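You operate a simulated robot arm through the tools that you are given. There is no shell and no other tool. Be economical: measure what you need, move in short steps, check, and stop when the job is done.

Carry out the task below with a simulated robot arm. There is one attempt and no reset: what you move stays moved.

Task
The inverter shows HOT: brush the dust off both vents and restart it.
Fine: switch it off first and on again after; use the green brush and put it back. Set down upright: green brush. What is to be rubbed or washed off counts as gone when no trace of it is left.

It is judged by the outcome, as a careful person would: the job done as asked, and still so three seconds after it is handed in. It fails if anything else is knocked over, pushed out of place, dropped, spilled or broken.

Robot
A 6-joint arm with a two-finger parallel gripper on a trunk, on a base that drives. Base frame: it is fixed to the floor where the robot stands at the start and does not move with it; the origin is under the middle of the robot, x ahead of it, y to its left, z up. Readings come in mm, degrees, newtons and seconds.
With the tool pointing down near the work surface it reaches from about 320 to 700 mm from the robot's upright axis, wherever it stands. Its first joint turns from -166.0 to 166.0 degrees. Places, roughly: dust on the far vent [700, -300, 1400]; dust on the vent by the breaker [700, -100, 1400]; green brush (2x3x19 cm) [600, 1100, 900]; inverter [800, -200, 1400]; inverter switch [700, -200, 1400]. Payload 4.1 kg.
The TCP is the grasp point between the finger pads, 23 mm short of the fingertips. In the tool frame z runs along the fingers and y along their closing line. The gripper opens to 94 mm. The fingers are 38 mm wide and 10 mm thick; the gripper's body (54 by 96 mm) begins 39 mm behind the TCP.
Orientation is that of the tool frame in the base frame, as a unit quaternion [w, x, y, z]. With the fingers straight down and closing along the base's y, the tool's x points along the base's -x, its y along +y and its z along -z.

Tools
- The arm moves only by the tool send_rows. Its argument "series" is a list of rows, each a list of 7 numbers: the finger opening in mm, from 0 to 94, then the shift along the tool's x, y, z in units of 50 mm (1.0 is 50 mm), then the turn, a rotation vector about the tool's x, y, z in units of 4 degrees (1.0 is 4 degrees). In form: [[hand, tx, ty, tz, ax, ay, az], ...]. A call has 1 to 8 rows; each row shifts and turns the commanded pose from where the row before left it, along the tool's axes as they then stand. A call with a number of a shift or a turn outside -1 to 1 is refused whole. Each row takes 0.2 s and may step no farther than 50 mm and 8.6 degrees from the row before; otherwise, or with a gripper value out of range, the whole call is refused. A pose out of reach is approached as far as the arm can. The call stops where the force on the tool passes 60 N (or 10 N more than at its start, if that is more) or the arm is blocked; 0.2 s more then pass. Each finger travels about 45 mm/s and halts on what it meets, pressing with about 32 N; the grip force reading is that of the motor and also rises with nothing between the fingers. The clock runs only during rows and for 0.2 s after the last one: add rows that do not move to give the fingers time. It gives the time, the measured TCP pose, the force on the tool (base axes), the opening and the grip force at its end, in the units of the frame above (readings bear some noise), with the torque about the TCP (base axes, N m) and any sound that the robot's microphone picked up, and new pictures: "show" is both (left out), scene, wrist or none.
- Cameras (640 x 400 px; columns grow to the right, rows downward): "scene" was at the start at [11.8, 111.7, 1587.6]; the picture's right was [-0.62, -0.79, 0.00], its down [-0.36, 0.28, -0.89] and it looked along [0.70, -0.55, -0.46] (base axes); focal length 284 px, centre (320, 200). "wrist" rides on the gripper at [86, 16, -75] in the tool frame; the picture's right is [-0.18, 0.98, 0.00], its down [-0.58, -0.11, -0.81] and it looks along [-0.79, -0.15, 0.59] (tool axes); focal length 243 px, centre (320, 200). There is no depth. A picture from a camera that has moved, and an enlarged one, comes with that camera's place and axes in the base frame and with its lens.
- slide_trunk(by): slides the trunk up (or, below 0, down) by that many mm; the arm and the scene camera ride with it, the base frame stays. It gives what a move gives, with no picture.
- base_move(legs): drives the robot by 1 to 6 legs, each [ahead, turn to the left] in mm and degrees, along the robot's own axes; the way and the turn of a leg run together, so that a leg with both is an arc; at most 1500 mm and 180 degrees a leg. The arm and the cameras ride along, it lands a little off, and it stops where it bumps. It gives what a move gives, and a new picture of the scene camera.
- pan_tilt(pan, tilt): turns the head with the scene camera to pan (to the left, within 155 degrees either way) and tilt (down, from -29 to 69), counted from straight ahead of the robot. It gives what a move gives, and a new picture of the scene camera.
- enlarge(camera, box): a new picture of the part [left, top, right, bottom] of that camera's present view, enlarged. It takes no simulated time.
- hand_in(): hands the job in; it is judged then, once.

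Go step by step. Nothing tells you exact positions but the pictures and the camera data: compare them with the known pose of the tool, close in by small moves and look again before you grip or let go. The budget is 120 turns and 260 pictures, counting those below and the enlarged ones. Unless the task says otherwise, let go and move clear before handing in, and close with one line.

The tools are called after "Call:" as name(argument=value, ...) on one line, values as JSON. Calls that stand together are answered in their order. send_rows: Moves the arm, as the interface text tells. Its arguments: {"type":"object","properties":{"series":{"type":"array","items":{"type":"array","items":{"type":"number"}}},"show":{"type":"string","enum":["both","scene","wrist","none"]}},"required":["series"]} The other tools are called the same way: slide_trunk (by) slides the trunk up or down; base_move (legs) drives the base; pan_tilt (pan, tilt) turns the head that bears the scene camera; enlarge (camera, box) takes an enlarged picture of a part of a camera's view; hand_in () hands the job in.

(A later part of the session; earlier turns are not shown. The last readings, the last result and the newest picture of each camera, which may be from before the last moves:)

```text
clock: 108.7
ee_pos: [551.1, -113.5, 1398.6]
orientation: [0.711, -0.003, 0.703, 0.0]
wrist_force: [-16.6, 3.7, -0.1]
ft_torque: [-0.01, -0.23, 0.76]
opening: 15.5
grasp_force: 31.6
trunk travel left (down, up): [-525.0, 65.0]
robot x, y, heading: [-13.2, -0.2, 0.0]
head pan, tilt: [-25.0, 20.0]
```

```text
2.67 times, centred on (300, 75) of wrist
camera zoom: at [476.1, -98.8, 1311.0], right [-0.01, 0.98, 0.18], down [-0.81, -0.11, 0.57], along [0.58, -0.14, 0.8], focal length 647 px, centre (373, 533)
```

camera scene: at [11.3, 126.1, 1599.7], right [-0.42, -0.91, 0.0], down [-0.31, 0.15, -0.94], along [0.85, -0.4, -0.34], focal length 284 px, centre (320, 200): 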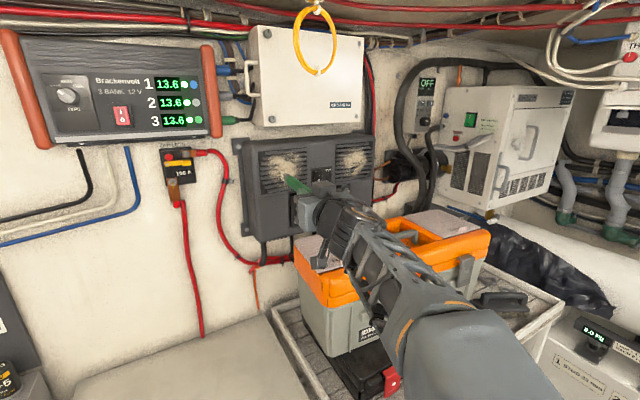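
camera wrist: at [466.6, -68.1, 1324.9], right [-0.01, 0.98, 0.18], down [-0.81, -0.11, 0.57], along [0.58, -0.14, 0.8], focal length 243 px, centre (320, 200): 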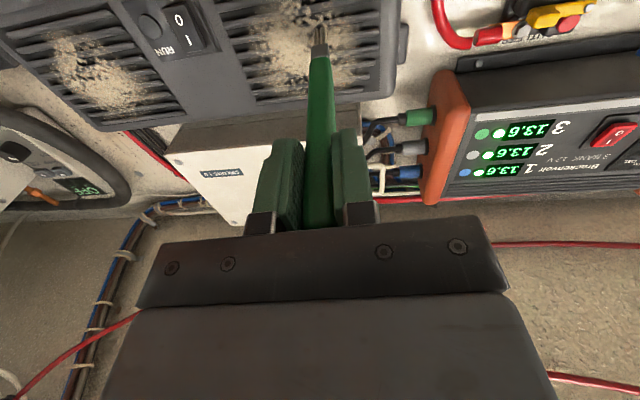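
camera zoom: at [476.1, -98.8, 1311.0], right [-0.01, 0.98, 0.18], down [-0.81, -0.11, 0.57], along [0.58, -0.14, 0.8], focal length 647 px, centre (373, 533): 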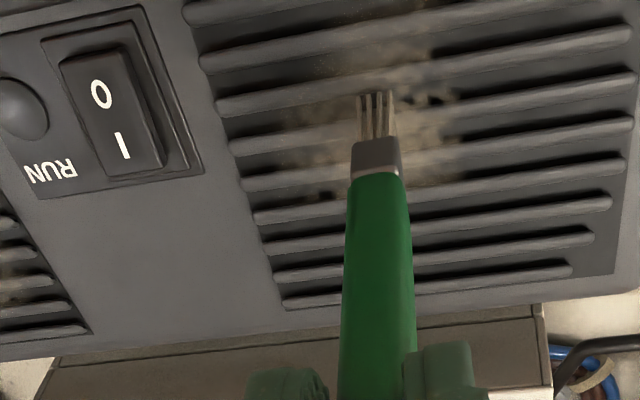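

Nearly there. I scrub the remaining patch from z 1422 down to 1372.

Call:
send_rows(series=[[5, -0.45, -0.4, 0.02, 0, 0, 0], [5, 0.05, 0.7, -0.04, 0, 0, 0], [5, 0.05, 0.7, -0.04, 0, 0, 0], [5, 0.05, -0.7, 0.04, 0, 0, 0], [5, 0.05, -0.7, 0.04, 0, 0, 0], [5, 0.06, 0.7, -0.04, 0, 0, 0], [5, 0.06, 0.7, -0.04, 0, 0, 0], [5, 0.06, -0.7, 0.04, 0, 0, 0]], show="none")

Call:
send_rows(series=[[5, 0.06, -0.7, 0.04, 0, 0, 0], [5, 0.06, 0.7, -0.04, 0, 0, 0], [5, 0.06, 0.7, -0.04, 0, 0, 0], [5, 0.06, -0.7, 0.04, 0, 0, 0], [5, 0.06, -0.7, 0.04, 0, 0, 0], [5, 0.08, 0.7, -0.04, 0, 0, 0], [5, 0.08, 0.7, -0.04, 0, 0, 0], [5, 0.08, -0.7, 0.04, 0, 0, 0]], show="none")

Call:
send_rows(series=[[5, 0.08, -0.7, 0.04, 0, 0, 0], [5, 0.06, 0.7, -0.04, 0, 0, 0], [5, 0.06, 0.7, -0.04, 0, 0, 0], [5, 0.06, -0.7, 0.04, 0, 0, 0], [5, 0.06, -0.7, 0.04, 0, 0, 0], [5, 0, 0, -0.8, 0, 0, 0], [5, 0.5, 0, -0.8, 0, 0, 0], [5, 0.5, 0, 0, 0, 0, 0]], show="none")

Call:
enlarge(camera="scene", box=[220, 130, 400, 250])

Call:
enlarge(camera="wrist", box=[180, 0, 480, 190])

```text
clock: 110.5
ee_pos: [549.1, -101.8, 1398.1]
orientation: [0.71, -0.003, 0.704, 0.002]
wrist_force: [-5.1, -1.6, -0.6]
ft_torque: [0.03, -0.21, -0.21]
opening: 15.4
grasp_force: 32.2
trunk travel left (down, up): [-525.0, 65.0]
robot x, y, heading: [-13.9, -0.1, -0.1]
head pan, tilt: [-25.0, 20.0]
```

```text
clock: 112.3
ee_pos: [549.6, -98.4, 1374.7]
orientation: [0.712, -0.003, 0.702, 0.0]
wrist_force: [-23.7, 4.6, 0.5]
ft_torque: [-0.03, -0.35, 1.03]
opening: 15.7
grasp_force: 32.4
trunk travel left (down, up): [-525.0, 65.0]
robot x, y, heading: [-10.4, 1.6, -0.1]
head pan, tilt: [-25.0, 20.0]
```

```text
clock: 114.1
ee_pos: [474.8, -136.0, 1305.9]
orientation: [0.71, -0.002, 0.704, 0.0]
wrist_force: [0.3, -0.6, -0.5]
ft_torque: [0.0, 0.03, -0.02]
opening: 15.4
grasp_force: 31.8
trunk travel left (down, up): [-525.0, 65.0]
robot x, y, heading: [-12.5, -3.6, -0.2]
head pan, tilt: [-25.0, 20.0]
```

```text
3.33 times, centred on (310, 190) of scene
camera zoom: at [11.5, 125.7, 1599.8], right [-0.42, -0.91, 0.0], down [-0.31, 0.15, -0.94], along [0.85, -0.4, -0.34], focal length 947 px, centre (353, 233)
```

zoom: 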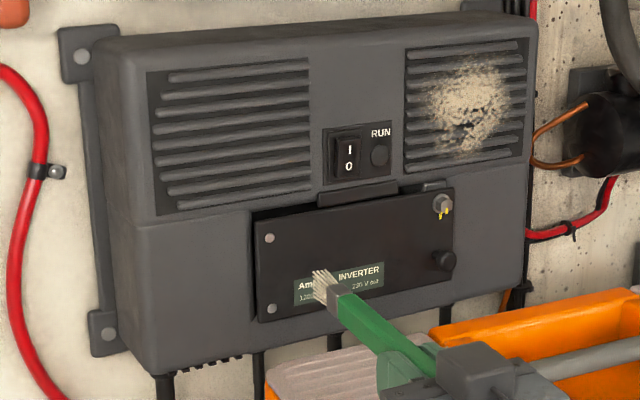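

```text
2.11 times, centred on (330, 95) of wrist
camera zoom: at [400.6, -120.5, 1219.6], right [-0.01, 0.98, 0.18], down [-0.81, -0.11, 0.57], along [0.59, -0.14, 0.8], focal length 511 px, centre (299, 421)
```

zoom: 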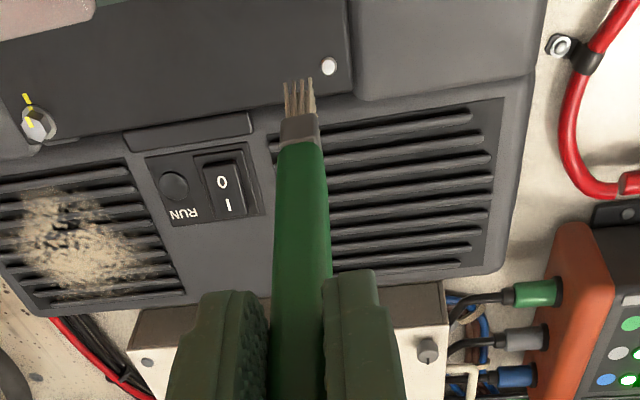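

The near vent is completely clean. Now I move in front of the far vent and approach its centre.

Call:
send_rows(series=[[5, -0.5, -0.8, 0, 0, 0, 0], [5, -0.5, -0.8, 0, 0, 0, 0], [5, -0.5, -0.8, 0, 0, 0, 0], [5, -0.5, -0.8, 0, 0, 0, 0], [5, -0.3, -0.5, 0.3, 0, 0, 0], [5, 0, 0, 0.8, 0, 0, 0], [5, 0, 0, 0.3, 0, 0, 0], [5, 0, 0, 0, 0, 0, 0]], show="wrist")

Call:
enlarge(camera="scene", box=[220, 130, 400, 250])

```text
clock: 115.9
ee_pos: [543.1, -321.8, 1420.2]
orientation: [0.71, -0.002, 0.704, -0.001]
wrist_force: [-0.4, -0.3, -1.9]
ft_torque: [0.02, 0.02, 0.03]
opening: 15.4
grasp_force: 32.1
trunk travel left (down, up): [-525.0, 65.0]
robot x, y, heading: [-13.1, -0.2, 0.2]
head pan, tilt: [-25.0, 20.0]
camera wrist: at [470.5, -307.3, 1333.5], right [-0.01, 0.98, 0.18], down [-0.81, -0.11, 0.57], along [0.59, -0.14, 0.8], focal length 243 px, centre (320, 200)
```

wrist: 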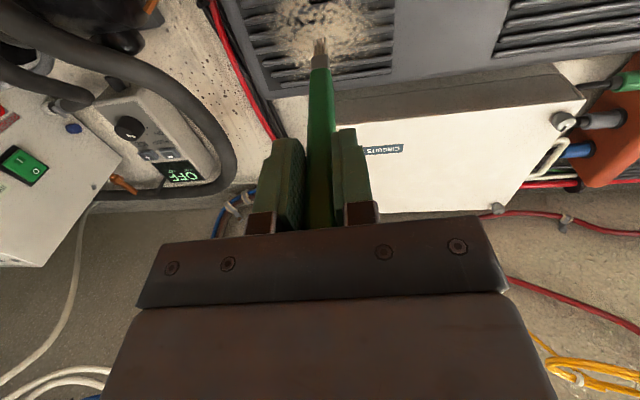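

```text
3.33 times, centred on (310, 190) of scene
camera zoom: at [11.0, 125.8, 1599.8], right [-0.42, -0.91, 0.0], down [-0.31, 0.15, -0.94], along [0.85, -0.4, -0.34], focal length 947 px, centre (353, 233)
```

zoom: 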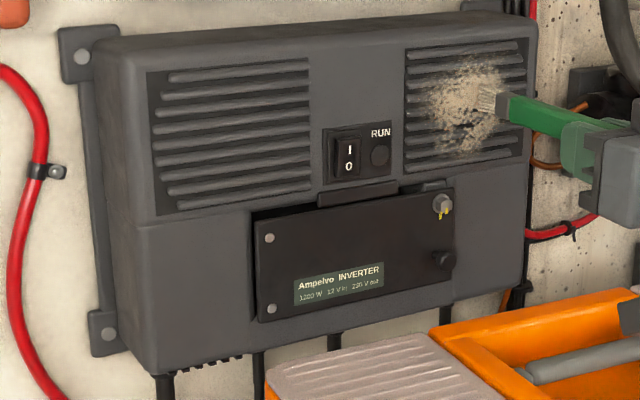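

Lined up. I feel forward for contact.

Call:
send_rows(series=[[5, 0, 0, 0.1, 0, 0, 0], [5, 0, 0, 0.06, 0, 0, 0], [5, 0, 0, 0, 0, 0, 0]], show="none")

Call:
enlarge(camera="wrist", box=[220, 0, 420, 120])

```text
clock: 116.7
ee_pos: [552.0, -320.1, 1421.7]
orientation: [0.71, -0.003, 0.704, 0.0]
wrist_force: [0.0, -0.5, -0.3]
ft_torque: [-0.02, 0.05, 0.0]
opening: 15.6
grasp_force: 32.1
trunk travel left (down, up): [-525.0, 65.0]
robot x, y, heading: [-13.6, 2.8, -0.2]
head pan, tilt: [-25.0, 20.0]
```

```text
3.20 times, centred on (320, 60) of wrist
camera zoom: at [478.8, -306.0, 1334.7], right [-0.01, 0.98, 0.18], down [-0.81, -0.11, 0.58], along [0.59, -0.14, 0.8], focal length 776 px, centre (320, 648)
```

zoom: 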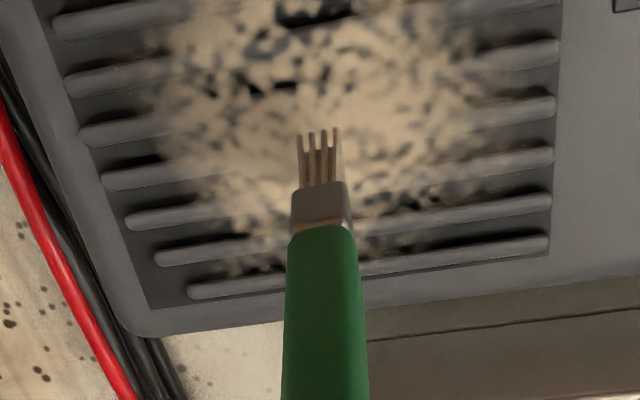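

Call:
send_rows(series=[[5, 0, 0, 0.1, 0, 0, 0], [5, 0, 0, 0.06, 0, 0, 0], [5, 0, 0, 0, 0, 0, 0]], show="none")

```text
clock: 117.5
ee_pos: [560.7, -320.9, 1421.8]
orientation: [0.711, -0.003, 0.704, 0.0]
wrist_force: [0.9, 0.1, -0.1]
ft_torque: [-0.01, 0.04, 0.02]
opening: 15.5
grasp_force: 32.3
trunk travel left (down, up): [-525.0, 65.0]
robot x, y, heading: [-15.7, -1.8, -0.1]
head pan, tilt: [-25.0, 20.0]
```

No contact yet; the inverter face does angle away on this side. Continuing in small steps.

Call:
send_rows(series=[[5, 0, 0, 0.08, 0, 0, 0], [5, 0, 0, 0.06, 0, 0, 0], [5, 0, 0, 0, 0, 0, 0]], show="none")

Call:
enlarge(camera="wrist", box=[220, 0, 420, 120])

```text
clock: 118.3
ee_pos: [566.2, -320.2, 1423.6]
orientation: [0.71, -0.002, 0.704, -0.001]
wrist_force: [-8.5, -0.1, -1.9]
ft_torque: [-0.02, 0.21, 0.12]
opening: 15.4
grasp_force: 31.7
trunk travel left (down, up): [-525.0, 65.0]
robot x, y, heading: [-10.7, 1.1, -0.2]
head pan, tilt: [-25.0, 20.0]
```

```text
3.20 times, centred on (320, 60) of wrist
camera zoom: at [492.3, -305.7, 1336.2], right [0.0, 0.98, 0.18], down [-0.81, -0.11, 0.57], along [0.58, -0.14, 0.8], focal length 776 px, centre (320, 648)
```

zoom: 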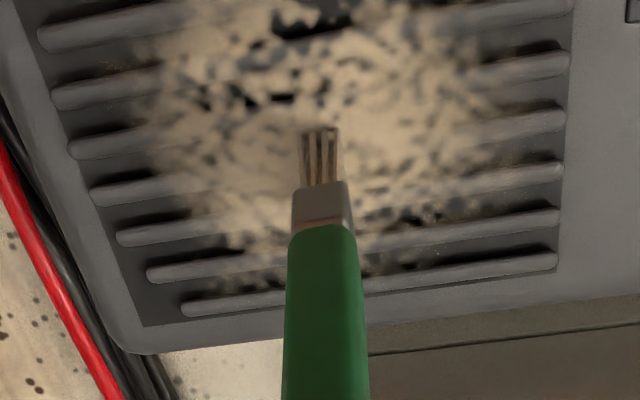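

Contact at x 566. I go to the upper corner of this vent and zigzag down following the slight angle.

Call:
send_rows(series=[[5, 0, 0, -0.2, 0, 0, 0], [5, -0.88, 0.3, 0, 0, 0, 0], [5, 0, 0.8, 0, 0, 0, 0], [5, 0, 0, 0.15, 0, 0, 0], [5, 0.03, -0.74, 0.062, 0, 0, 0], [5, 0.03, -0.74, 0.062, 0, 0, 0], [5, 0, 0, 0, 0, 0, 0]], show="none")

Call:
enlarge(camera="wrist", box=[220, 0, 420, 120])

```text
clock: 119.9
ee_pos: [567.0, -339.7, 1464.2]
orientation: [0.711, -0.002, 0.703, 0.0]
wrist_force: [-12.8, 0.3, -1.0]
ft_torque: [0.02, -0.01, 0.14]
opening: 15.5
grasp_force: 32.3
trunk travel left (down, up): [-525.0, 65.0]
robot x, y, heading: [-12.4, 3.6, -0.1]
head pan, tilt: [-25.0, 20.0]
```

```text
3.20 times, centred on (320, 60) of wrist
camera zoom: at [494.0, -324.8, 1378.3], right [0.0, 0.98, 0.18], down [-0.81, -0.11, 0.57], along [0.58, -0.14, 0.8], focal length 776 px, centre (320, 648)
```

zoom: 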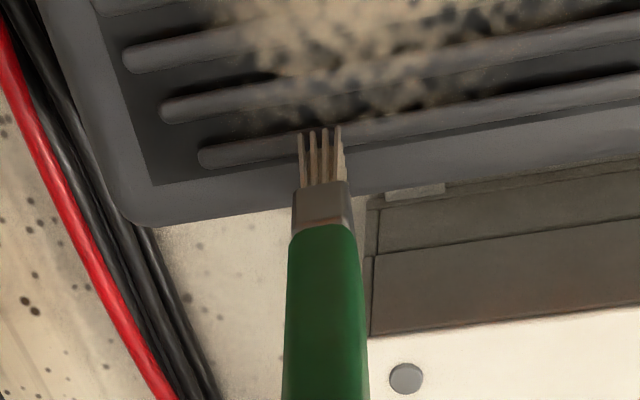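

Good contact at the top slat. Zigzagging down.

Call:
send_rows(series=[[5, 0.05, -0.74, 0.062, 0, 0, 0], [5, 0.05, 0.74, -0.062, 0, 0, 0], [5, 0.05, 0.74, -0.062, 0, 0, 0], [5, 0.05, 0.74, -0.062, 0, 0, 0], [5, 0.05, -0.74, 0.062, 0, 0, 0], [5, 0.05, -0.74, 0.062, 0, 0, 0], [5, 0.05, -0.74, 0.062, 0, 0, 0], [5, 0.05, 0.74, -0.062, 0, 0, 0]], show="none")

Call:
send_rows(series=[[5, 0.05, 0.74, -0.062, 0, 0, 0], [5, 0.05, 0.74, -0.062, 0, 0, 0], [5, 0.05, -0.74, 0.062, 0, 0, 0], [5, 0.05, -0.74, 0.062, 0, 0, 0], [5, 0.05, -0.74, 0.062, 0, 0, 0], [5, 0.05, 0.74, -0.062, 0, 0, 0], [5, 0.05, 0.74, -0.062, 0, 0, 0], [5, 0.05, 0.74, -0.062, 0, 0, 0]], show="none")

Call:
enlarge(camera="wrist", box=[180, 0, 420, 150])

```text
clock: 121.7
ee_pos: [567.9, -339.7, 1445.4]
orientation: [0.711, -0.001, 0.703, -0.002]
wrist_force: [-25.2, -2.8, 1.2]
ft_torque: [-0.01, -0.19, -0.5]
opening: 15.6
grasp_force: 31.6
trunk travel left (down, up): [-525.0, 65.0]
robot x, y, heading: [-14.3, -1.5, -0.4]
head pan, tilt: [-25.0, 20.0]
```

```text
clock: 123.5
ee_pos: [564.5, -263.9, 1425.1]
orientation: [0.711, -0.004, 0.704, 0.001]
wrist_force: [-2.7, 1.1, -0.9]
ft_torque: [-0.04, -0.04, 0.13]
opening: 15.3
grasp_force: 31.6
trunk travel left (down, up): [-525.0, 65.0]
robot x, y, heading: [-14.1, -0.2, 0.0]
head pan, tilt: [-25.0, 20.0]
```

```text
2.67 times, centred on (300, 75) of wrist
camera zoom: at [490.6, -248.7, 1338.2], right [-0.01, 0.98, 0.18], down [-0.81, -0.11, 0.57], along [0.59, -0.14, 0.8], focal length 647 px, centre (373, 533)
```

zoom: 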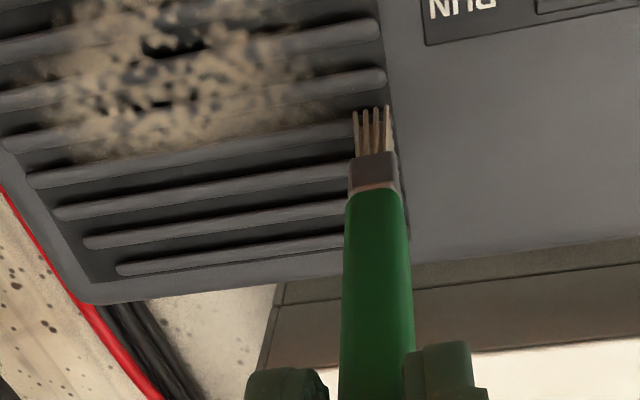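

The upper part is clean. Continuing down the far vent.

Call:
send_rows(series=[[5, 0.05, -0.74, 0.062, 0, 0, 0], [5, 0.05, -0.74, 0.062, 0, 0, 0], [5, 0.05, -0.74, 0.062, 0, 0, 0], [5, 0.05, 0.74, -0.062, 0, 0, 0], [5, 0.05, 0.74, -0.062, 0, 0, 0], [5, 0.05, 0.74, -0.062, 0, 0, 0], [5, 0.05, -0.74, 0.062, 0, 0, 0], [5, 0.05, -0.74, 0.062, 0, 0, 0]], show="none")

Call:
send_rows(series=[[5, 0.05, -0.74, 0.062, 0, 0, 0], [5, 0.05, 0.74, -0.062, 0, 0, 0], [5, 0.05, 0.74, -0.062, 0, 0, 0], [5, 0.05, 0.74, -0.062, 0, 0, 0], [5, 0.05, -0.74, 0.062, 0, 0, 0], [5, 0.05, -0.74, 0.062, 0, 0, 0], [5, 0.05, -0.74, 0.062, 0, 0, 0], [5, 0.05, 0.74, -0.062, 0, 0, 0]], show="none")

Call:
enlarge(camera="wrist", box=[180, 0, 480, 190])

Call:
enlarge(camera="scene", box=[280, 120, 400, 210])

```text
clock: 125.3
ee_pos: [570.8, -341.7, 1403.2]
orientation: [0.711, -0.003, 0.704, 0.0]
wrist_force: [-2.8, -1.3, 0.5]
ft_torque: [0.01, -0.02, -0.1]
opening: 15.3
grasp_force: 31.9
trunk travel left (down, up): [-525.0, 65.0]
robot x, y, heading: [-15.1, 1.2, -0.3]
head pan, tilt: [-25.0, 20.0]
```

```text
clock: 127.1
ee_pos: [570.2, -337.6, 1382.4]
orientation: [0.71, -0.004, 0.704, 0.0]
wrist_force: [-0.2, 0.1, -0.8]
ft_torque: [0.02, -0.01, 0.04]
opening: 15.6
grasp_force: 32.0
trunk travel left (down, up): [-525.0, 65.0]
robot x, y, heading: [-17.7, -1.0, -0.1]
head pan, tilt: [-25.0, 20.0]
```

```text
2.11 times, centred on (330, 95) of wrist
camera zoom: at [495.6, -323.3, 1296.2], right [-0.01, 0.98, 0.18], down [-0.81, -0.11, 0.58], along [0.59, -0.14, 0.8], focal length 511 px, centre (299, 421)
```

zoom: 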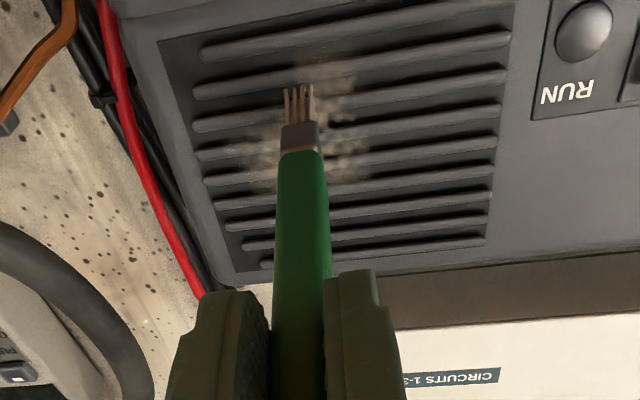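

```text
4.44 times, centred on (340, 165) of scene
camera zoom: at [10.9, 126.6, 1599.7], right [-0.42, -0.91, 0.0], down [-0.31, 0.14, -0.94], along [0.85, -0.4, -0.34], focal length 1263 px, centre (231, 356)
```

zoom: 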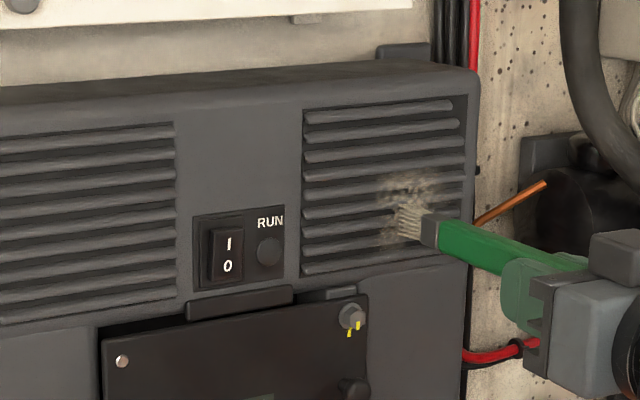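

A faint patch remains around y −375..−300, z 1365..1412. I press a few mm more and scrub that.

Call:
send_rows(series=[[5, -0.65, 0, 0.06, 0, 0, 0], [5, 0.04, 0.7, -0.05, 0, 0, 0], [5, 0.04, -0.7, 0.05, 0, 0, 0], [5, 0.04, -0.7, 0.05, 0, 0, 0], [5, 0.04, 0.7, -0.05, 0, 0, 0], [5, 0.04, 0.7, -0.05, 0, 0, 0], [5, 0.04, -0.7, 0.05, 0, 0, 0], [5, 0.04, -0.7, 0.05, 0, 0, 0]], show="none")

Call:
send_rows(series=[[5, 0.06, 0.7, -0.05, 0, 0, 0], [5, 0.06, 0.7, -0.05, 0, 0, 0], [5, 0.06, -0.7, 0.05, 0, 0, 0], [5, 0.06, -0.7, 0.05, 0, 0, 0], [5, 0.06, 0.7, -0.05, 0, 0, 0], [5, 0.06, 0.7, -0.05, 0, 0, 0], [5, 0.06, -0.7, 0.05, 0, 0, 0], [5, 0.06, -0.7, 0.05, 0, 0, 0]], show="none")

Call:
send_rows(series=[[5, 0.06, 0.7, -0.05, 0, 0, 0], [5, 0.06, 0.7, -0.05, 0, 0, 0], [5, 0.06, -0.7, 0.05, 0, 0, 0], [5, 0.06, -0.7, 0.05, 0, 0, 0], [5, 0.05, 0.7, -0.05, 0, 0, 0], [5, 0, 0, -0.9, 0, 0, 0], [5, 0, 0.9, -0.3, 0, 0, 0], [5, 0, 0, 0, 0, 0, 0]], show="none")

Call:
enlarge(camera="wrist", box=[120, 0, 420, 190])

Call:
enlarge(camera="scene", box=[280, 120, 400, 210])

```text
clock: 128.9
ee_pos: [574.9, -374.7, 1403.7]
orientation: [0.711, -0.003, 0.703, 0.001]
wrist_force: [-20.5, 2.0, -0.6]
ft_torque: [0.0, -0.18, 0.56]
opening: 15.5
grasp_force: 32.2
trunk travel left (down, up): [-525.0, 65.0]
robot x, y, heading: [-13.6, -0.3, -0.3]
head pan, tilt: [-25.0, 20.0]
```

```text
clock: 130.7
ee_pos: [574.9, -375.2, 1381.1]
orientation: [0.711, -0.002, 0.703, -0.001]
wrist_force: [-19.1, 2.0, -0.7]
ft_torque: [-0.02, -0.19, 0.59]
opening: 15.1
grasp_force: 32.1
trunk travel left (down, up): [-525.0, 65.0]
robot x, y, heading: [-15.1, -0.8, -0.2]
head pan, tilt: [-25.0, 20.0]
```

```text
clock: 132.5
ee_pos: [515.2, -293.8, 1361.7]
orientation: [0.71, -0.002, 0.704, -0.001]
wrist_force: [0.3, 0.1, -0.2]
ft_torque: [-0.02, 0.02, -0.05]
opening: 15.3
grasp_force: 31.7
trunk travel left (down, up): [-525.0, 65.0]
robot x, y, heading: [-10.7, -2.8, -0.2]
head pan, tilt: [-25.0, 20.0]
```

```text
2.11 times, centred on (270, 95) of wrist
camera zoom: at [441.6, -279.8, 1275.3], right [-0.01, 0.98, 0.18], down [-0.81, -0.11, 0.58], along [0.59, -0.14, 0.8], focal length 511 px, centre (425, 421)
```

zoom: 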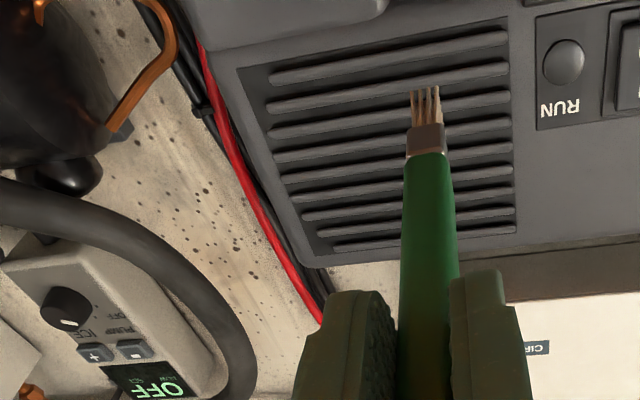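

```text
4.44 times, centred on (340, 165) of scene
camera zoom: at [11.4, 126.2, 1599.7], right [-0.42, -0.91, 0.0], down [-0.31, 0.15, -0.94], along [0.85, -0.4, -0.34], focal length 1263 px, centre (231, 356)
```

zoom: 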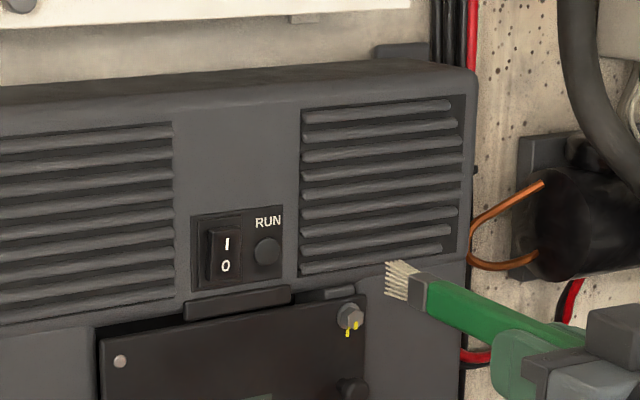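

Both vents are spotless. I'll retract, back the robot away, and point the brush down again to return it to its slot before switching on.

Call:
send_rows(series=[[5, 0, 0, -0.9, 0, 0, 0], [5, -0.5, 0.8, -0.3, 0, 0, 0], [5, -0.3, 0.9, -0.3, 0, 0, 0], [5, 0, 0, -0.8, 0, 0, 0], [5, 0, 0, 0, 0, 0, 0]], show="none")

Call:
base_move(legs=[[-200, 0]])

Call:
send_rows(series=[[5, 0, 0, 0, 0, 1, 0], [5, 0, 0, 0, 0, 1, 0], [5, 0, 0, 0, 0, 1, 0], [5, 0, 0, 0, 0, 1, 0], [5, 0, 0, 0, 0, 1, 0], [5, 0, 0, 0, 0, 1, 0], [5, 0, 0, 0, 0, 1, 0], [5, 0, 0, 0, 0, 1, 0]], show="none")

Call:
send_rows(series=[[5, 0, 0, 0, 0, 1, 0], [5, 0, 0, 0, 0, 1, 0], [5, 0, 0, 0, 0, 1, 0], [5, 0, 0, 0, 0, 1, 0], [5, 0, 0, 0, 0, 1, 0], [5, 0, 0, 0, 0, 1, 0], [5, 0, 0, 0, 0, 1, 0], [5, 0, 0, 0, 0, 1, 0]], show="none")

Call:
send_rows(series=[[5, 0, 0, 0, 0, 1, 0], [5, 0, 0, 0, 0, 1, 0], [5, 0, 0, 0, 0, 1, 0], [5, 0, 0, 0, 0, 1, 0], [5, 0, 0, 0, 0, 1, 0], [5, 0, 0, 0, 0, 1, 0], [5, 0, 0, 0, 0, 0.3, 0], [5, 0, 0, 0, 0, 0, 0]], show="both")

```text
clock: 133.7
ee_pos: [399.4, -210.9, 1399.5]
orientation: [0.71, -0.002, 0.705, 0.0]
wrist_force: [0.5, 0.4, -0.4]
ft_torque: [-0.03, 0.03, -0.03]
opening: 15.7
grasp_force: 32.6
trunk travel left (down, up): [-525.0, 65.0]
robot x, y, heading: [-15.9, 1.2, -0.2]
head pan, tilt: [-25.0, 20.0]
```

```text
clock: 135.3
ee_pos: [200.8, -211.5, 1400.6]
orientation: [0.711, -0.003, 0.703, -0.001]
wrist_force: [0.9, 0.4, -0.1]
ft_torque: [0.03, 0.06, -0.03]
opening: 15.4
grasp_force: 31.8
trunk travel left (down, up): [-525.0, 65.0]
robot x, y, heading: [-213.5, -1.1, -0.2]
head pan, tilt: [-25.0, 20.0]
camera scene: at [-187.6, 127.0, 1599.8], right [-0.42, -0.91, 0.0], down [-0.31, 0.15, -0.94], along [0.85, -0.4, -0.34], focal length 284 px, centre (320, 200)
```

scene: 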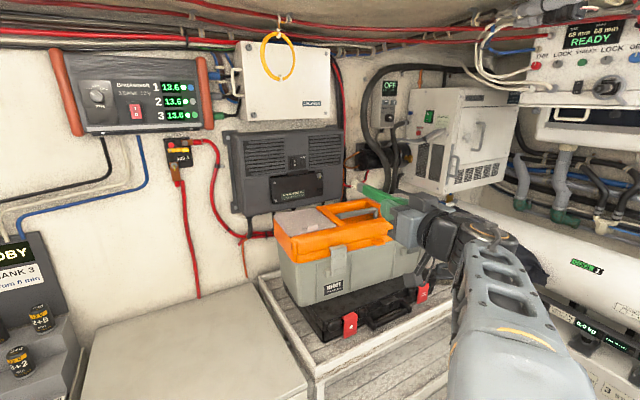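

```text
clock: 137.1
ee_pos: [200.8, -211.6, 1400.1]
orientation: [0.488, -0.001, 0.873, -0.001]
wrist_force: [0.6, -0.4, -0.5]
ft_torque: [0.0, 0.02, -0.01]
opening: 15.3
grasp_force: 31.7
trunk travel left (down, up): [-525.0, 65.0]
robot x, y, heading: [-210.5, 2.5, -0.0]
head pan, tilt: [-25.0, 20.0]
```

```text
clock: 138.9
ee_pos: [201.1, -212.2, 1400.3]
orientation: [0.23, -0.002, 0.973, 0.001]
wrist_force: [0.0, 0.6, 0.4]
ft_torque: [-0.03, -0.02, 0.0]
opening: 15.5
grasp_force: 32.3
trunk travel left (down, up): [-525.0, 65.0]
robot x, y, heading: [-213.9, 0.3, -0.0]
head pan, tilt: [-25.0, 20.0]
```

```text
clock: 140.7
ee_pos: [180.2, -238.2, 1408.5]
orientation: [0.15, -0.01, 0.988, 0.044]
wrist_force: [-1.4, 0.1, -0.3]
ft_torque: [0.04, 0.02, 0.01]
opening: 15.5
grasp_force: 31.8
out of reach, approached as far as the arm can: row 1, 2, 3, 4, 5, 6
trunk travel left (down, up): [-525.0, 65.0]
robot x, y, heading: [-212.3, -1.2, -0.3]
head pan, tilt: [-25.0, 20.0]
camera scene: at [-186.8, 126.8, 1599.8], right [-0.42, -0.91, 0.0], down [-0.31, 0.15, -0.94], along [0.85, -0.4, -0.34], focal length 284 px, centre (320, 200)
camera wrist: at [76.0, -229.9, 1456.1], right [0.14, 0.98, 0.14], down [0.32, -0.18, 0.93], along [0.94, -0.09, -0.34], focal length 243 px, centre (320, 200)
```

scene: 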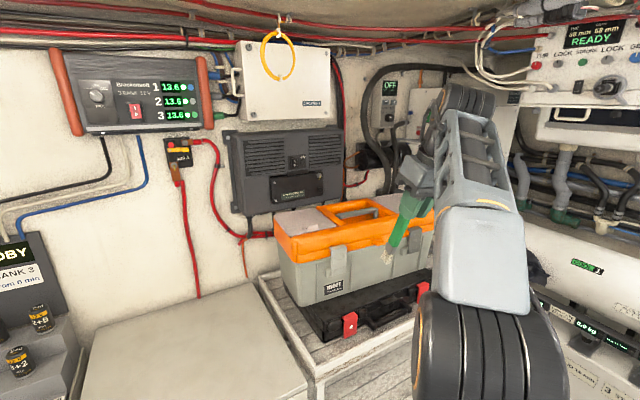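
wrist: 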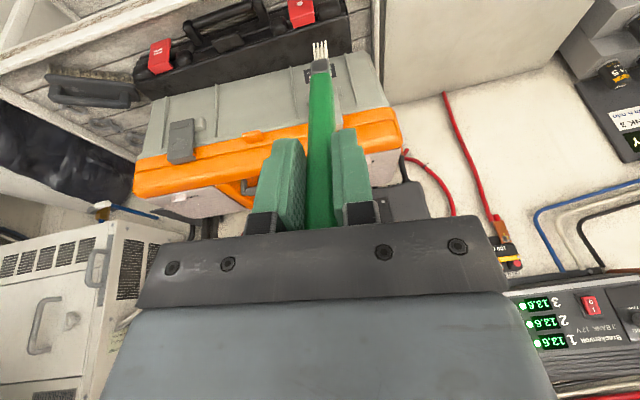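

Tool-down isn't reachable at this height; I lower the hand and finish the pitch.

Call:
send_rows(series=[[5, 0.2, 0, 0.8, 0, 0, 0], [5, 0.2, 0, 0.8, 0, 0, 0], [5, 0.2, 0, 0.8, 0, 0, 0], [5, 0, 0, 0.5, 0, 0, 0], [5, 0, 0, 0, 0, 0, 0]], show="none")

```text
clock: 141.9
ee_pos: [184.3, -236.3, 1259.8]
orientation: [0.154, -0.011, 0.987, 0.046]
wrist_force: [0.7, -0.4, -0.3]
ft_torque: [0.01, 0.01, 0.01]
opening: 15.2
grasp_force: 32.1
out of reach, approached as far as the arm can: row 1, 2, 3, 4
trunk travel left (down, up): [-525.0, 65.0]
robot x, y, heading: [-211.7, 1.6, -0.2]
head pan, tilt: [-25.0, 20.0]
```

Call:
send_rows(series=[[5, 0, 0, 0, 0.7, 1, 0], [5, 0, 0, 0, 0.65, 1, 0], [5, 0, 0, 0, 0, 1, 0], [5, 0, 0, 0, 0, 1, 0], [5, 0, 0, 0, 0, 0.5, 0], [5, 0, 0, 0, 0, 0, 0]], show="none")

```text
clock: 143.3
ee_pos: [178.3, -241.1, 1255.4]
orientation: [0.127, -0.014, 0.989, 0.072]
wrist_force: [-0.2, 0.2, -0.6]
ft_torque: [0.01, 0.0, 0.0]
opening: 15.4
grasp_force: 31.9
out of reach, approached as far as the arm can: row 1, 2, 3, 4
trunk travel left (down, up): [-525.0, 65.0]
robot x, y, heading: [-207.7, -1.8, -0.3]
head pan, tilt: [-25.0, 20.0]
```

This wrist branch is at a joint limit, so I'll retrace the earlier path: back up to horizontal, roll back, then pitch down. First raise and pitch up.

Call:
send_rows(series=[[5, -0.2, 0.2, -0.7, 0, -1, 0], [5, -0.2, 0.3, -0.7, 0, -1, 0], [5, -0.3, 0.5, -0.7, 0, -1, 0], [5, -0.3, 0.7, -0.4, 0, -1, 0], [5, 0, 0.9, 0, 0, -1, 0], [5, 0, 0.9, 0, 0, -1, 0], [5, 0, 0.9, 0, 0, -1, 0], [5, 0, 0.7, 0, 0, -1, 0]], show="none")

Call:
send_rows(series=[[5, 0, 0.5, 0, 0, -1, 0], [5, 0, 0, 0, 0, -1, 0], [5, 0, 0, 0, 0, -1, 0], [5, 0, 0, 0, 0, -1, 0], [5, 0, 0, 0, 0, -1, 0], [5, 0, 0, 0, 0, -1, 0], [5, 0, 0, 0, 0, -1, 0], [5, 0, 0, 0, 0, -1, 0]], show="none")

```text
clock: 145.1
ee_pos: [174.8, -19.0, 1421.4]
orientation: [0.377, 0.002, 0.924, 0.068]
wrist_force: [-0.6, -0.3, -0.7]
ft_torque: [0.02, 0.01, -0.02]
opening: 15.5
grasp_force: 31.8
out of reach, approached as far as the arm can: row 8
trunk travel left (down, up): [-525.0, 65.0]
robot x, y, heading: [-212.6, 0.6, -0.2]
head pan, tilt: [-25.0, 20.0]
```

```text
clock: 146.9
ee_pos: [171.1, -4.0, 1431.7]
orientation: [0.624, 0.022, 0.778, 0.06]
wrist_force: [-0.2, 0.7, 0.3]
ft_torque: [-0.01, 0.0, -0.01]
opening: 15.4
grasp_force: 31.8
out of reach, approached as far as the arm can: row 1, 2, 3
trunk travel left (down, up): [-525.0, 65.0]
robot x, y, heading: [-212.2, 3.8, 0.1]
head pan, tilt: [-25.0, 20.0]
```

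Call:
send_rows(series=[[5, 0, 0, 0.9, 0.5, -1, 0], [5, 0, 0.2, 0.9, 0.45, -1, 0], [5, 0, 0.2, 0.3, 0, -1, 0], [5, 0, 0.2, 0, 0, 0, -1], [5, 0, 0, 0, 0, 0, -1], [5, 0, 0, 0, 0, 0, -1], [5, 0, 0, 0, 0, 0, -1], [5, 0, 0, 0, 0, 0, -1]], show="none")

Call:
send_rows(series=[[5, 0, 0, 0, 0, 0, -1], [5, 0, 0, 0, 0, 0, -1], [5, 0, 0, 0, 0, 0, -1], [5, 0, 0, 0, 0, 0, -1], [5, 0, 0, 0, 0, 0, -1], [5, 0, 0, 0, 0, 0, -1], [5, 0, 0, 0, 0, 0, -1], [5, 0, 0, 0, 0, 0, -1]], show="none")

Call:
send_rows(series=[[5, 0, 0, 0, 0, 0, -1], [5, 0, 0, 0, 0, 0, -1], [5, 0, 0, 0, 0, 0, -1], [5, 0, 0, 0, 0, 0, -1], [5, 0, 0, 0, 0, 0, -1], [5, 0, 0, 0, 0, 0, -1], [5, 0, 0, 0, 0, 0, -1], [5, 0, 0, 0, 0, 0, -1]], show="both")

```text
clock: 148.7
ee_pos: [269.2, 2.7, 1415.6]
orientation: [0.699, -0.06, 0.709, -0.065]
wrist_force: [-0.7, 0.0, -0.5]
ft_torque: [-0.02, 0.05, -0.01]
opening: 15.5
grasp_force: 32.5
out of reach, approached as far as the arm can: row 2, 3, 4
trunk travel left (down, up): [-525.0, 65.0]
robot x, y, heading: [-211.5, 0.9, -0.4]
head pan, tilt: [-25.0, 20.0]
```

```text
clock: 150.5
ee_pos: [271.4, 2.7, 1415.8]
orientation: [0.654, -0.254, 0.665, -0.254]
wrist_force: [0.1, 0.3, -0.2]
ft_torque: [-0.05, 0.01, -0.03]
opening: 15.6
grasp_force: 32.2
trunk travel left (down, up): [-525.0, 65.0]
robot x, y, heading: [-211.4, 1.7, -0.4]
head pan, tilt: [-25.0, 20.0]
```

```text
clock: 152.3
ee_pos: [270.4, 2.3, 1417.0]
orientation: [0.558, -0.427, 0.569, -0.426]
wrist_force: [0.6, -0.2, 0.6]
ft_torque: [0.02, 0.04, 0.01]
opening: 15.3
grasp_force: 31.9
trunk travel left (down, up): [-525.0, 65.0]
robot x, y, heading: [-210.8, 1.6, -0.1]
head pan, tilt: [-25.0, 20.0]
camera scene: at [-186.9, 127.0, 1599.7], right [-0.42, -0.91, 0.0], down [-0.31, 0.14, -0.94], along [0.85, -0.4, -0.34], focal length 284 px, centre (320, 200)
camera wrist: at [194.6, -76.2, 1379.0], right [-0.01, 0.45, -0.9], down [-0.8, 0.54, 0.27], along [0.6, 0.72, 0.35], focal length 243 px, centre (320, 200)
```

scene: 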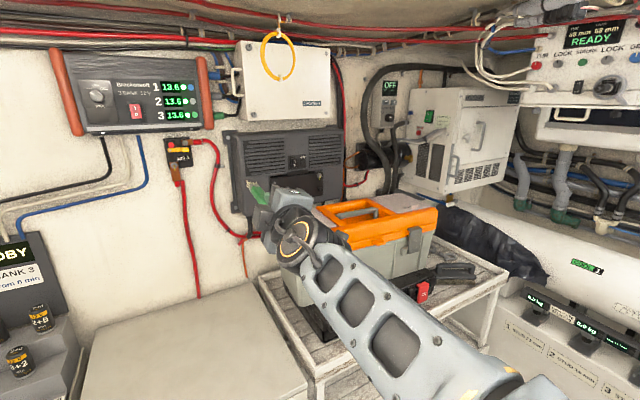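
wrist: 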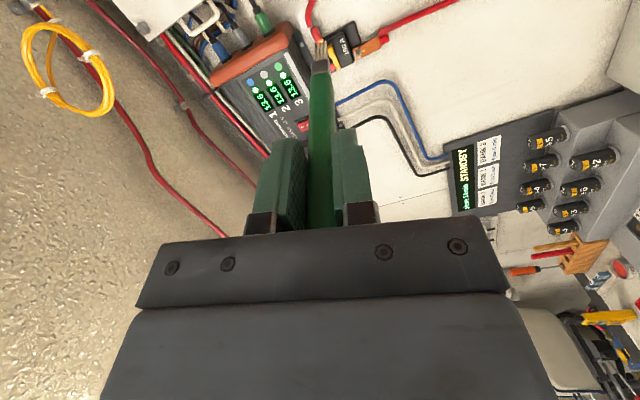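

Retracing works. I finish the roll and pitch the brush down while lowering and drawing it in.

Call:
send_rows(series=[[5, 0, -0.3, 0, 0, 0, -1], [5, 0, -0.3, 0, 0, 0, -1], [5, 0, 0, 0, 0, 0, -1], [5, 0, 0, 0, 0, 0, -0.85], [5, 0, 0.3, -0.3, -1, 0, 0], [5, 0, 0.3, -0.3, -1, 0, 0], [5, 0, 0.3, -0.3, -1, 0, 0], [5, 0, 0.3, -0.3, -1, 0, 0]], show="none")

Call:
send_rows(series=[[5, 0, 0.3, -0.3, -1, 0, 0], [5, 0, 0.3, -0.3, -1, 0, 0], [5, 0, 0, 0, -1, 0, 0], [5, 0, 0, 0, -1, 0, 0], [5, 0, 0, 0, -1, 0, 0], [5, 0, 0, 0, -1, 0, 0], [5, 0, 0, 0, -1, 0, 0], [5, 0, 0, 0, -1, 0, 0]], show="none")

Call:
send_rows(series=[[5, 0, 0, 0, -1, 0, 0], [5, 0, 0, 0, -1, 0, 0], [5, 0, 0, 0, -1, 0, 0], [5, 0, 0, 0, -1, 0, 0], [5, 0, 0, 0, -1, 0, 0], [5, 0, 0, 0, -1, 0, 0], [5, 0, 0, 0, -1, 0, 0], [5, 0, 0, 0, -1, 0, 0]], show="wrist")

```text
clock: 154.1
ee_pos: [203.6, -19.4, 1386.0]
orientation: [0.423, -0.565, 0.571, -0.419]
wrist_force: [0.5, -0.3, -0.5]
ft_torque: [0.0, 0.03, 0.04]
opening: 15.5
grasp_force: 32.7
out of reach, approached as far as the arm can: row 1, 5, 6, 7, 8
trunk travel left (down, up): [-525.0, 65.0]
robot x, y, heading: [-213.4, 1.4, -0.1]
head pan, tilt: [-25.0, 20.0]
```

```text
clock: 155.9
ee_pos: [154.1, -73.9, 1360.8]
orientation: [0.253, -0.659, 0.664, -0.245]
wrist_force: [-0.2, -0.4, -1.3]
ft_torque: [0.0, 0.03, 0.02]
opening: 15.4
grasp_force: 32.5
out of reach, approached as far as the arm can: row 2, 3, 4, 5, 6, 7, 8
trunk travel left (down, up): [-525.0, 65.0]
robot x, y, heading: [-211.1, 1.1, -0.2]
head pan, tilt: [-25.0, 20.0]
```

```text
clock: 157.7
ee_pos: [109.1, -150.7, 1354.2]
orientation: [-0.151, 0.698, -0.694, 0.096]
wrist_force: [0.2, -0.2, -0.5]
ft_torque: [-0.04, 0.03, 0.01]
opening: 15.4
grasp_force: 32.2
out of reach, approached as far as the arm can: row 1, 2, 3, 4, 5, 6, 7, 8
trunk travel left (down, up): [-525.0, 65.0]
robot x, y, heading: [-211.2, -2.5, 0.1]
head pan, tilt: [-25.0, 20.0]
camera wrist: at [70.5, -243.9, 1412.5], right [-0.93, 0.19, -0.32], down [-0.19, 0.52, 0.84], along [0.33, 0.83, -0.44], focal length 243 px, centre (320, 200)
```

wrist: 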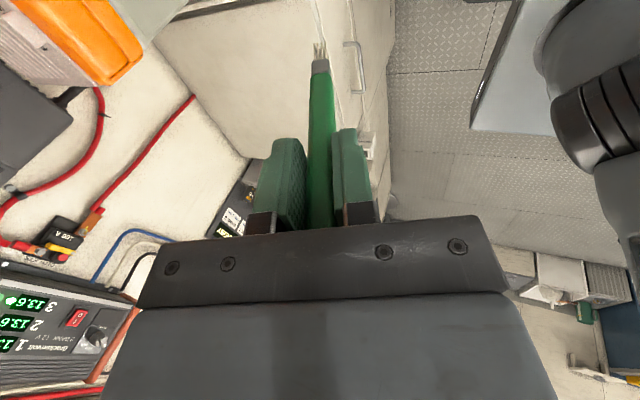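

The brush is almost pointing down; I shift left and lower to leave the limit, then finish the pitch.

Call:
send_rows(series=[[5, -0.9, 0, 0.2, 0, 0, 0], [5, -0.9, 0, 0.2, 0, 0, 0], [5, -0.9, 0, 0.2, 0, 0, 0], [5, -0.7, 0, 0.5, 0, 0, 0], [5, 0, 0, 0.8, 0, 0, 0], [5, 0, 0, 0, -1, 0, 0], [5, 0, 0, 0, -1, 0, 0], [5, 0, 0, 0, -1, 0, 0]], show="none")

```text
clock: 159.5
ee_pos: [79.0, -92.7, 1268.8]
orientation: [-0.149, 0.707, -0.69, 0.037]
wrist_force: [0.4, 0.1, -0.7]
ft_torque: [-0.02, 0.01, -0.01]
opening: 15.6
grasp_force: 31.6
out of reach, approached as far as the arm can: row 1, 2, 3, 4, 5, 6, 7, 8
trunk travel left (down, up): [-525.0, 65.0]
robot x, y, heading: [-209.5, -4.4, -0.2]
head pan, tilt: [-25.0, 20.0]
```

Call:
send_rows(series=[[5, 0, -0.9, 0.3, 0, 0, 0], [5, 0, -0.9, 0.3, 0, 0, 0], [5, 0, -0.9, 0.3, 0, 0, 0], [5, 0, -0.9, 0.3, 0, 0, 0], [5, -0.5, 0, 0, 0, 0, 0], [5, -0.5, 0, 0, 0, 0, 0], [5, 0, 0, 0, 0, 0, 0]], show="both")

```text
clock: 161.1
ee_pos: [249.1, -71.0, 1250.6]
orientation: [-0.167, 0.706, -0.688, 0.028]
wrist_force: [-0.2, 0.3, 0.0]
ft_torque: [0.01, 0.05, 0.0]
opening: 15.7
grasp_force: 32.0
out of reach, approached as far as the arm can: row 1, 2, 3, 4, 6
trunk travel left (down, up): [-525.0, 65.0]
robot x, y, heading: [-211.1, -1.1, 0.2]
head pan, tilt: [-25.0, 20.0]
camera scene: at [-186.6, 126.8, 1599.8], right [-0.42, -0.91, 0.0], down [-0.31, 0.15, -0.94], along [0.85, -0.4, -0.34], focal length 284 px, centre (320, 200)
camera wrist: at [218.0, -171.7, 1299.2], right [-0.96, 0.18, -0.23], down [-0.14, 0.41, 0.9], along [0.26, 0.89, -0.37], focal length 243 px, centre (320, 200)
```

scene: 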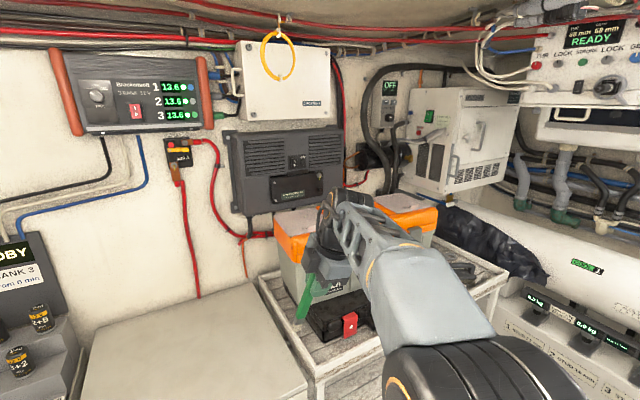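
wrist: 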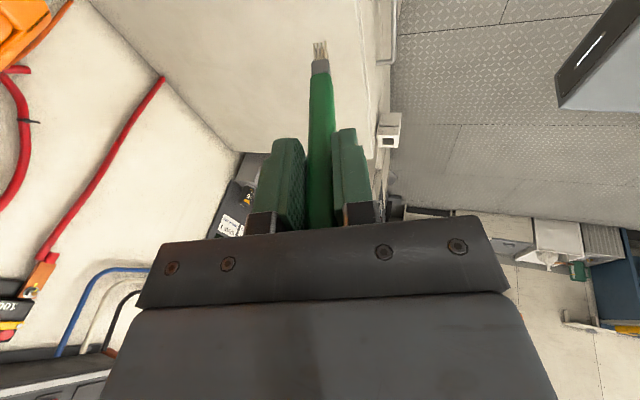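

There's still a wrist pitch limit here. A farther-out, lower pose (as at the rack) should allow straight-down; I'll test that over the free counter space at left.

Call:
send_rows(series=[[5, -0.8, -0.3, 0, 0, 0, 0], [5, -0.8, -0.3, 0, 0, 0, 0], [5, -0.6, -0.5, 0.2, 0, 0, 0], [5, 0, -0.8, 0.4, 0, 0, 0], [5, 0, -0.6, 0.6, 0, 0, 0], [5, 0, 0, 0.6, 0, 0, 0], [5, 0, 0, 0, 0, 0, 0]], show="none")

Call:
pan_tilt(pan=-5, tilt=45)

```text
clock: 162.7
ee_pos: [379.8, 19.4, 1204.1]
orientation: [-0.186, 0.706, -0.683, 0.013]
wrist_force: [0.7, -0.1, -1.0]
ft_torque: [-0.02, 0.01, -0.01]
opening: 15.5
grasp_force: 31.8
out of reach, approached as far as the arm can: row 1, 2, 3, 4, 5, 6
trunk travel left (down, up): [-525.0, 65.0]
robot x, y, heading: [-214.0, -0.6, 0.0]
head pan, tilt: [-25.0, 20.0]
```

```text
clock: 163.6
ee_pos: [380.7, 19.3, 1203.7]
orientation: [-0.186, 0.707, -0.682, 0.013]
wrist_force: [-0.1, 0.4, -0.5]
ft_torque: [0.0, 0.0, -0.02]
opening: 15.3
grasp_force: 32.2
trunk travel left (down, up): [-525.0, 65.0]
robot x, y, heading: [-211.9, -1.8, -0.1]
head pan, tilt: [-5.0, 45.0]
camera scene: at [-190.1, 159.2, 1561.1], right [-0.09, -1.0, 0.0], down [-0.7, 0.06, -0.71], along [0.7, -0.06, -0.71], focal length 284 px, centre (320, 200)
```

scene: 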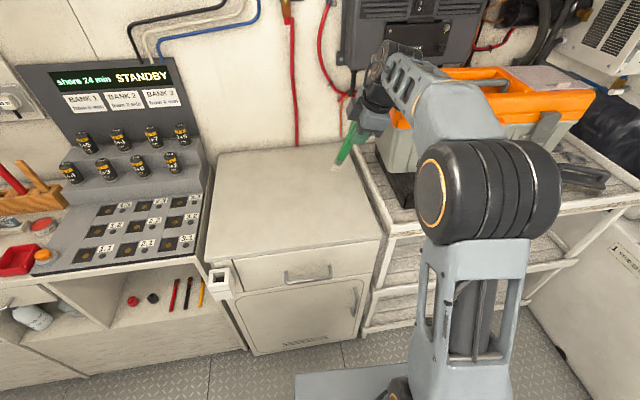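

Same elbow shape as at the rack earlier. I try to correct the tilt here directly.

Call:
send_rows(series=[[5, 0, 0, 0, 0, 1, 0], [5, 0, 0, 0, 0, 1, 0], [5, 0, 0, 0, 0, 1, 0], [5, 0, 0, 0, -1, 0.5, 0], [5, 0, 0, 0, -1, 0, 0], [5, 0, 0, 0, -1, 0, 0], [5, 0, 0, 0, -1, 0, 0], [5, 0, 0, 0, 0, 0, 0]], show="none")

```text
clock: 165.4
ee_pos: [371.6, 7.9, 1194.7]
orientation: [-0.105, 0.723, -0.677, -0.093]
wrist_force: [0.0, 0.1, -1.2]
ft_torque: [-0.03, 0.0, 0.03]
opening: 15.2
grasp_force: 31.6
out of reach, approached as far as the arm can: row 1, 2, 3, 4, 5
trunk travel left (down, up): [-525.0, 65.0]
robot x, y, heading: [-209.0, 1.1, 0.0]
head pan, tilt: [-5.0, 45.0]
```

The remaining 16° tilt looks like a roll-joint limit. I test whether rolling a bit one way frees it (the base heading can make up for the roll later).

Call:
send_rows(series=[[5, 0, 0, 0, 0, 0, 1], [5, 0, 0, 0, 0, 0, 1], [5, 0, 0, 0, 0, 0, 1], [5, 0, 0, 0, 0, 0, 1], [5, 0, 0, 0, 0, 0, 1], [5, 0, 0, 0, 0, 0, 1], [5, 0, 0, 0, 0, 1, 0], [5, 0, 0, 0, 0, 1, 0]], show="none")

```text
clock: 167.2
ee_pos: [372.1, 9.4, 1194.8]
orientation: [0.085, -0.565, 0.813, 0.112]
wrist_force: [-0.3, 0.6, -1.6]
ft_torque: [-0.06, 0.01, -0.01]
opening: 15.3
grasp_force: 32.1
out of reach, approached as far as the arm can: row 7, 8
trunk travel left (down, up): [-525.0, 65.0]
robot x, y, heading: [-210.7, -1.8, -0.3]
head pan, tilt: [-5.0, 45.0]
```

The limit appears to be the forearm-roll joint in a flipped wrist branch. To unflip, I'll swing the tool up past the forearm line on its left side, centre it, then pitch straight down. First restore the roll and pitch up.

Call:
send_rows(series=[[5, 0, 0, -0.3, 0, 0, -1], [5, 0, 0, -0.3, 0, 0, -1], [5, 0, 0, -0.3, 0, 0, -1], [5, 0, 0, -0.3, 0, 0, -1], [5, 0, 0, 0, 0, 0, -1], [5, 0, 0, 0, 0, 0, -1], [5, 0, 0, 0, 1, 0, 0], [5, 0, 0, 0, 1, 0, 0]], show="none")

Call:
send_rows(series=[[5, 0, 0, 0, 1, -0.5, 0], [5, 0, 0, 0, 1, -0.5, 0], [5, 0, 0, 0, 1, -0.5, 0], [5, 0, 0, 0, 1, -0.5, 0], [5, 0, 0, 0, 1, -0.5, 0], [5, 0, 0, 0, 1, -0.5, 0], [5, 0, 0, 0, 1, -0.5, 0], [5, 0, 0, 0, 1, -0.5, 0]], show="none")

Call:
send_rows(series=[[5, 0, 0, 0, 1, -0.5, 0], [5, 0, 0, 0, 1, -0.5, 0], [5, 0, 0, 0, 1, -0.5, 0], [5, 0, 0, 0, 1, -0.5, 0], [5, 0, 0, 0, 1, 0, 0], [5, 0, 0, 0, 1, 0, 0], [5, 0, 0, 0, 1, 0, 0], [5, 0, 0, 0, 1, 0, 0]], show="scene")

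```text
clock: 169.0
ee_pos: [371.0, -9.0, 1252.1]
orientation: [-0.157, 0.713, -0.682, -0.045]
wrist_force: [-0.4, -0.5, -0.1]
ft_torque: [0.02, 0.02, 0.02]
opening: 15.3
grasp_force: 32.1
trunk travel left (down, up): [-525.0, 65.0]
robot x, y, heading: [-208.0, 1.8, -0.1]
head pan, tilt: [-5.0, 45.0]
```

```text
clock: 170.8
ee_pos: [370.5, -8.4, 1252.5]
orientation: [0.438, -0.629, 0.64, -0.047]
wrist_force: [0.1, -0.2, 0.0]
ft_torque: [0.02, 0.01, 0.01]
opening: 15.6
grasp_force: 31.5
trunk travel left (down, up): [-525.0, 65.0]
robot x, y, heading: [-210.0, -1.2, -0.0]
head pan, tilt: [-5.0, 45.0]
```

```text
clock: 172.6
ee_pos: [372.3, -8.8, 1252.3]
orientation: [0.638, -0.48, 0.576, -0.174]
wrist_force: [-0.3, 0.8, -0.6]
ft_torque: [0.03, 0.03, -0.01]
opening: 15.3
grasp_force: 31.9
trunk travel left (down, up): [-525.0, 65.0]
robot x, y, heading: [-212.2, 1.1, -0.1]
head pan, tilt: [-5.0, 45.0]
camera scene: at [-190.2, 159.3, 1561.1], right [-0.09, -1.0, 0.0], down [-0.7, 0.06, -0.71], along [0.7, -0.06, -0.71], focal length 284 px, centre (320, 200)
```

scene: 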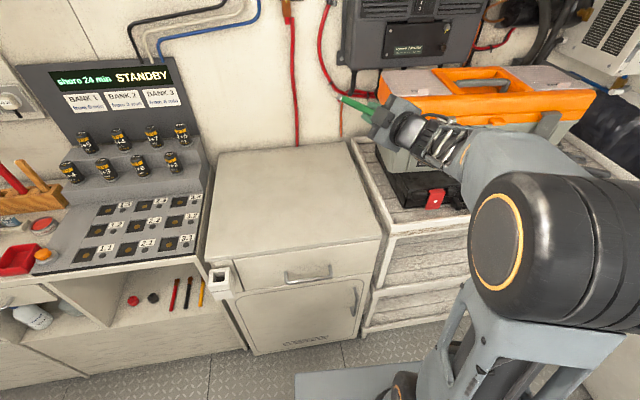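

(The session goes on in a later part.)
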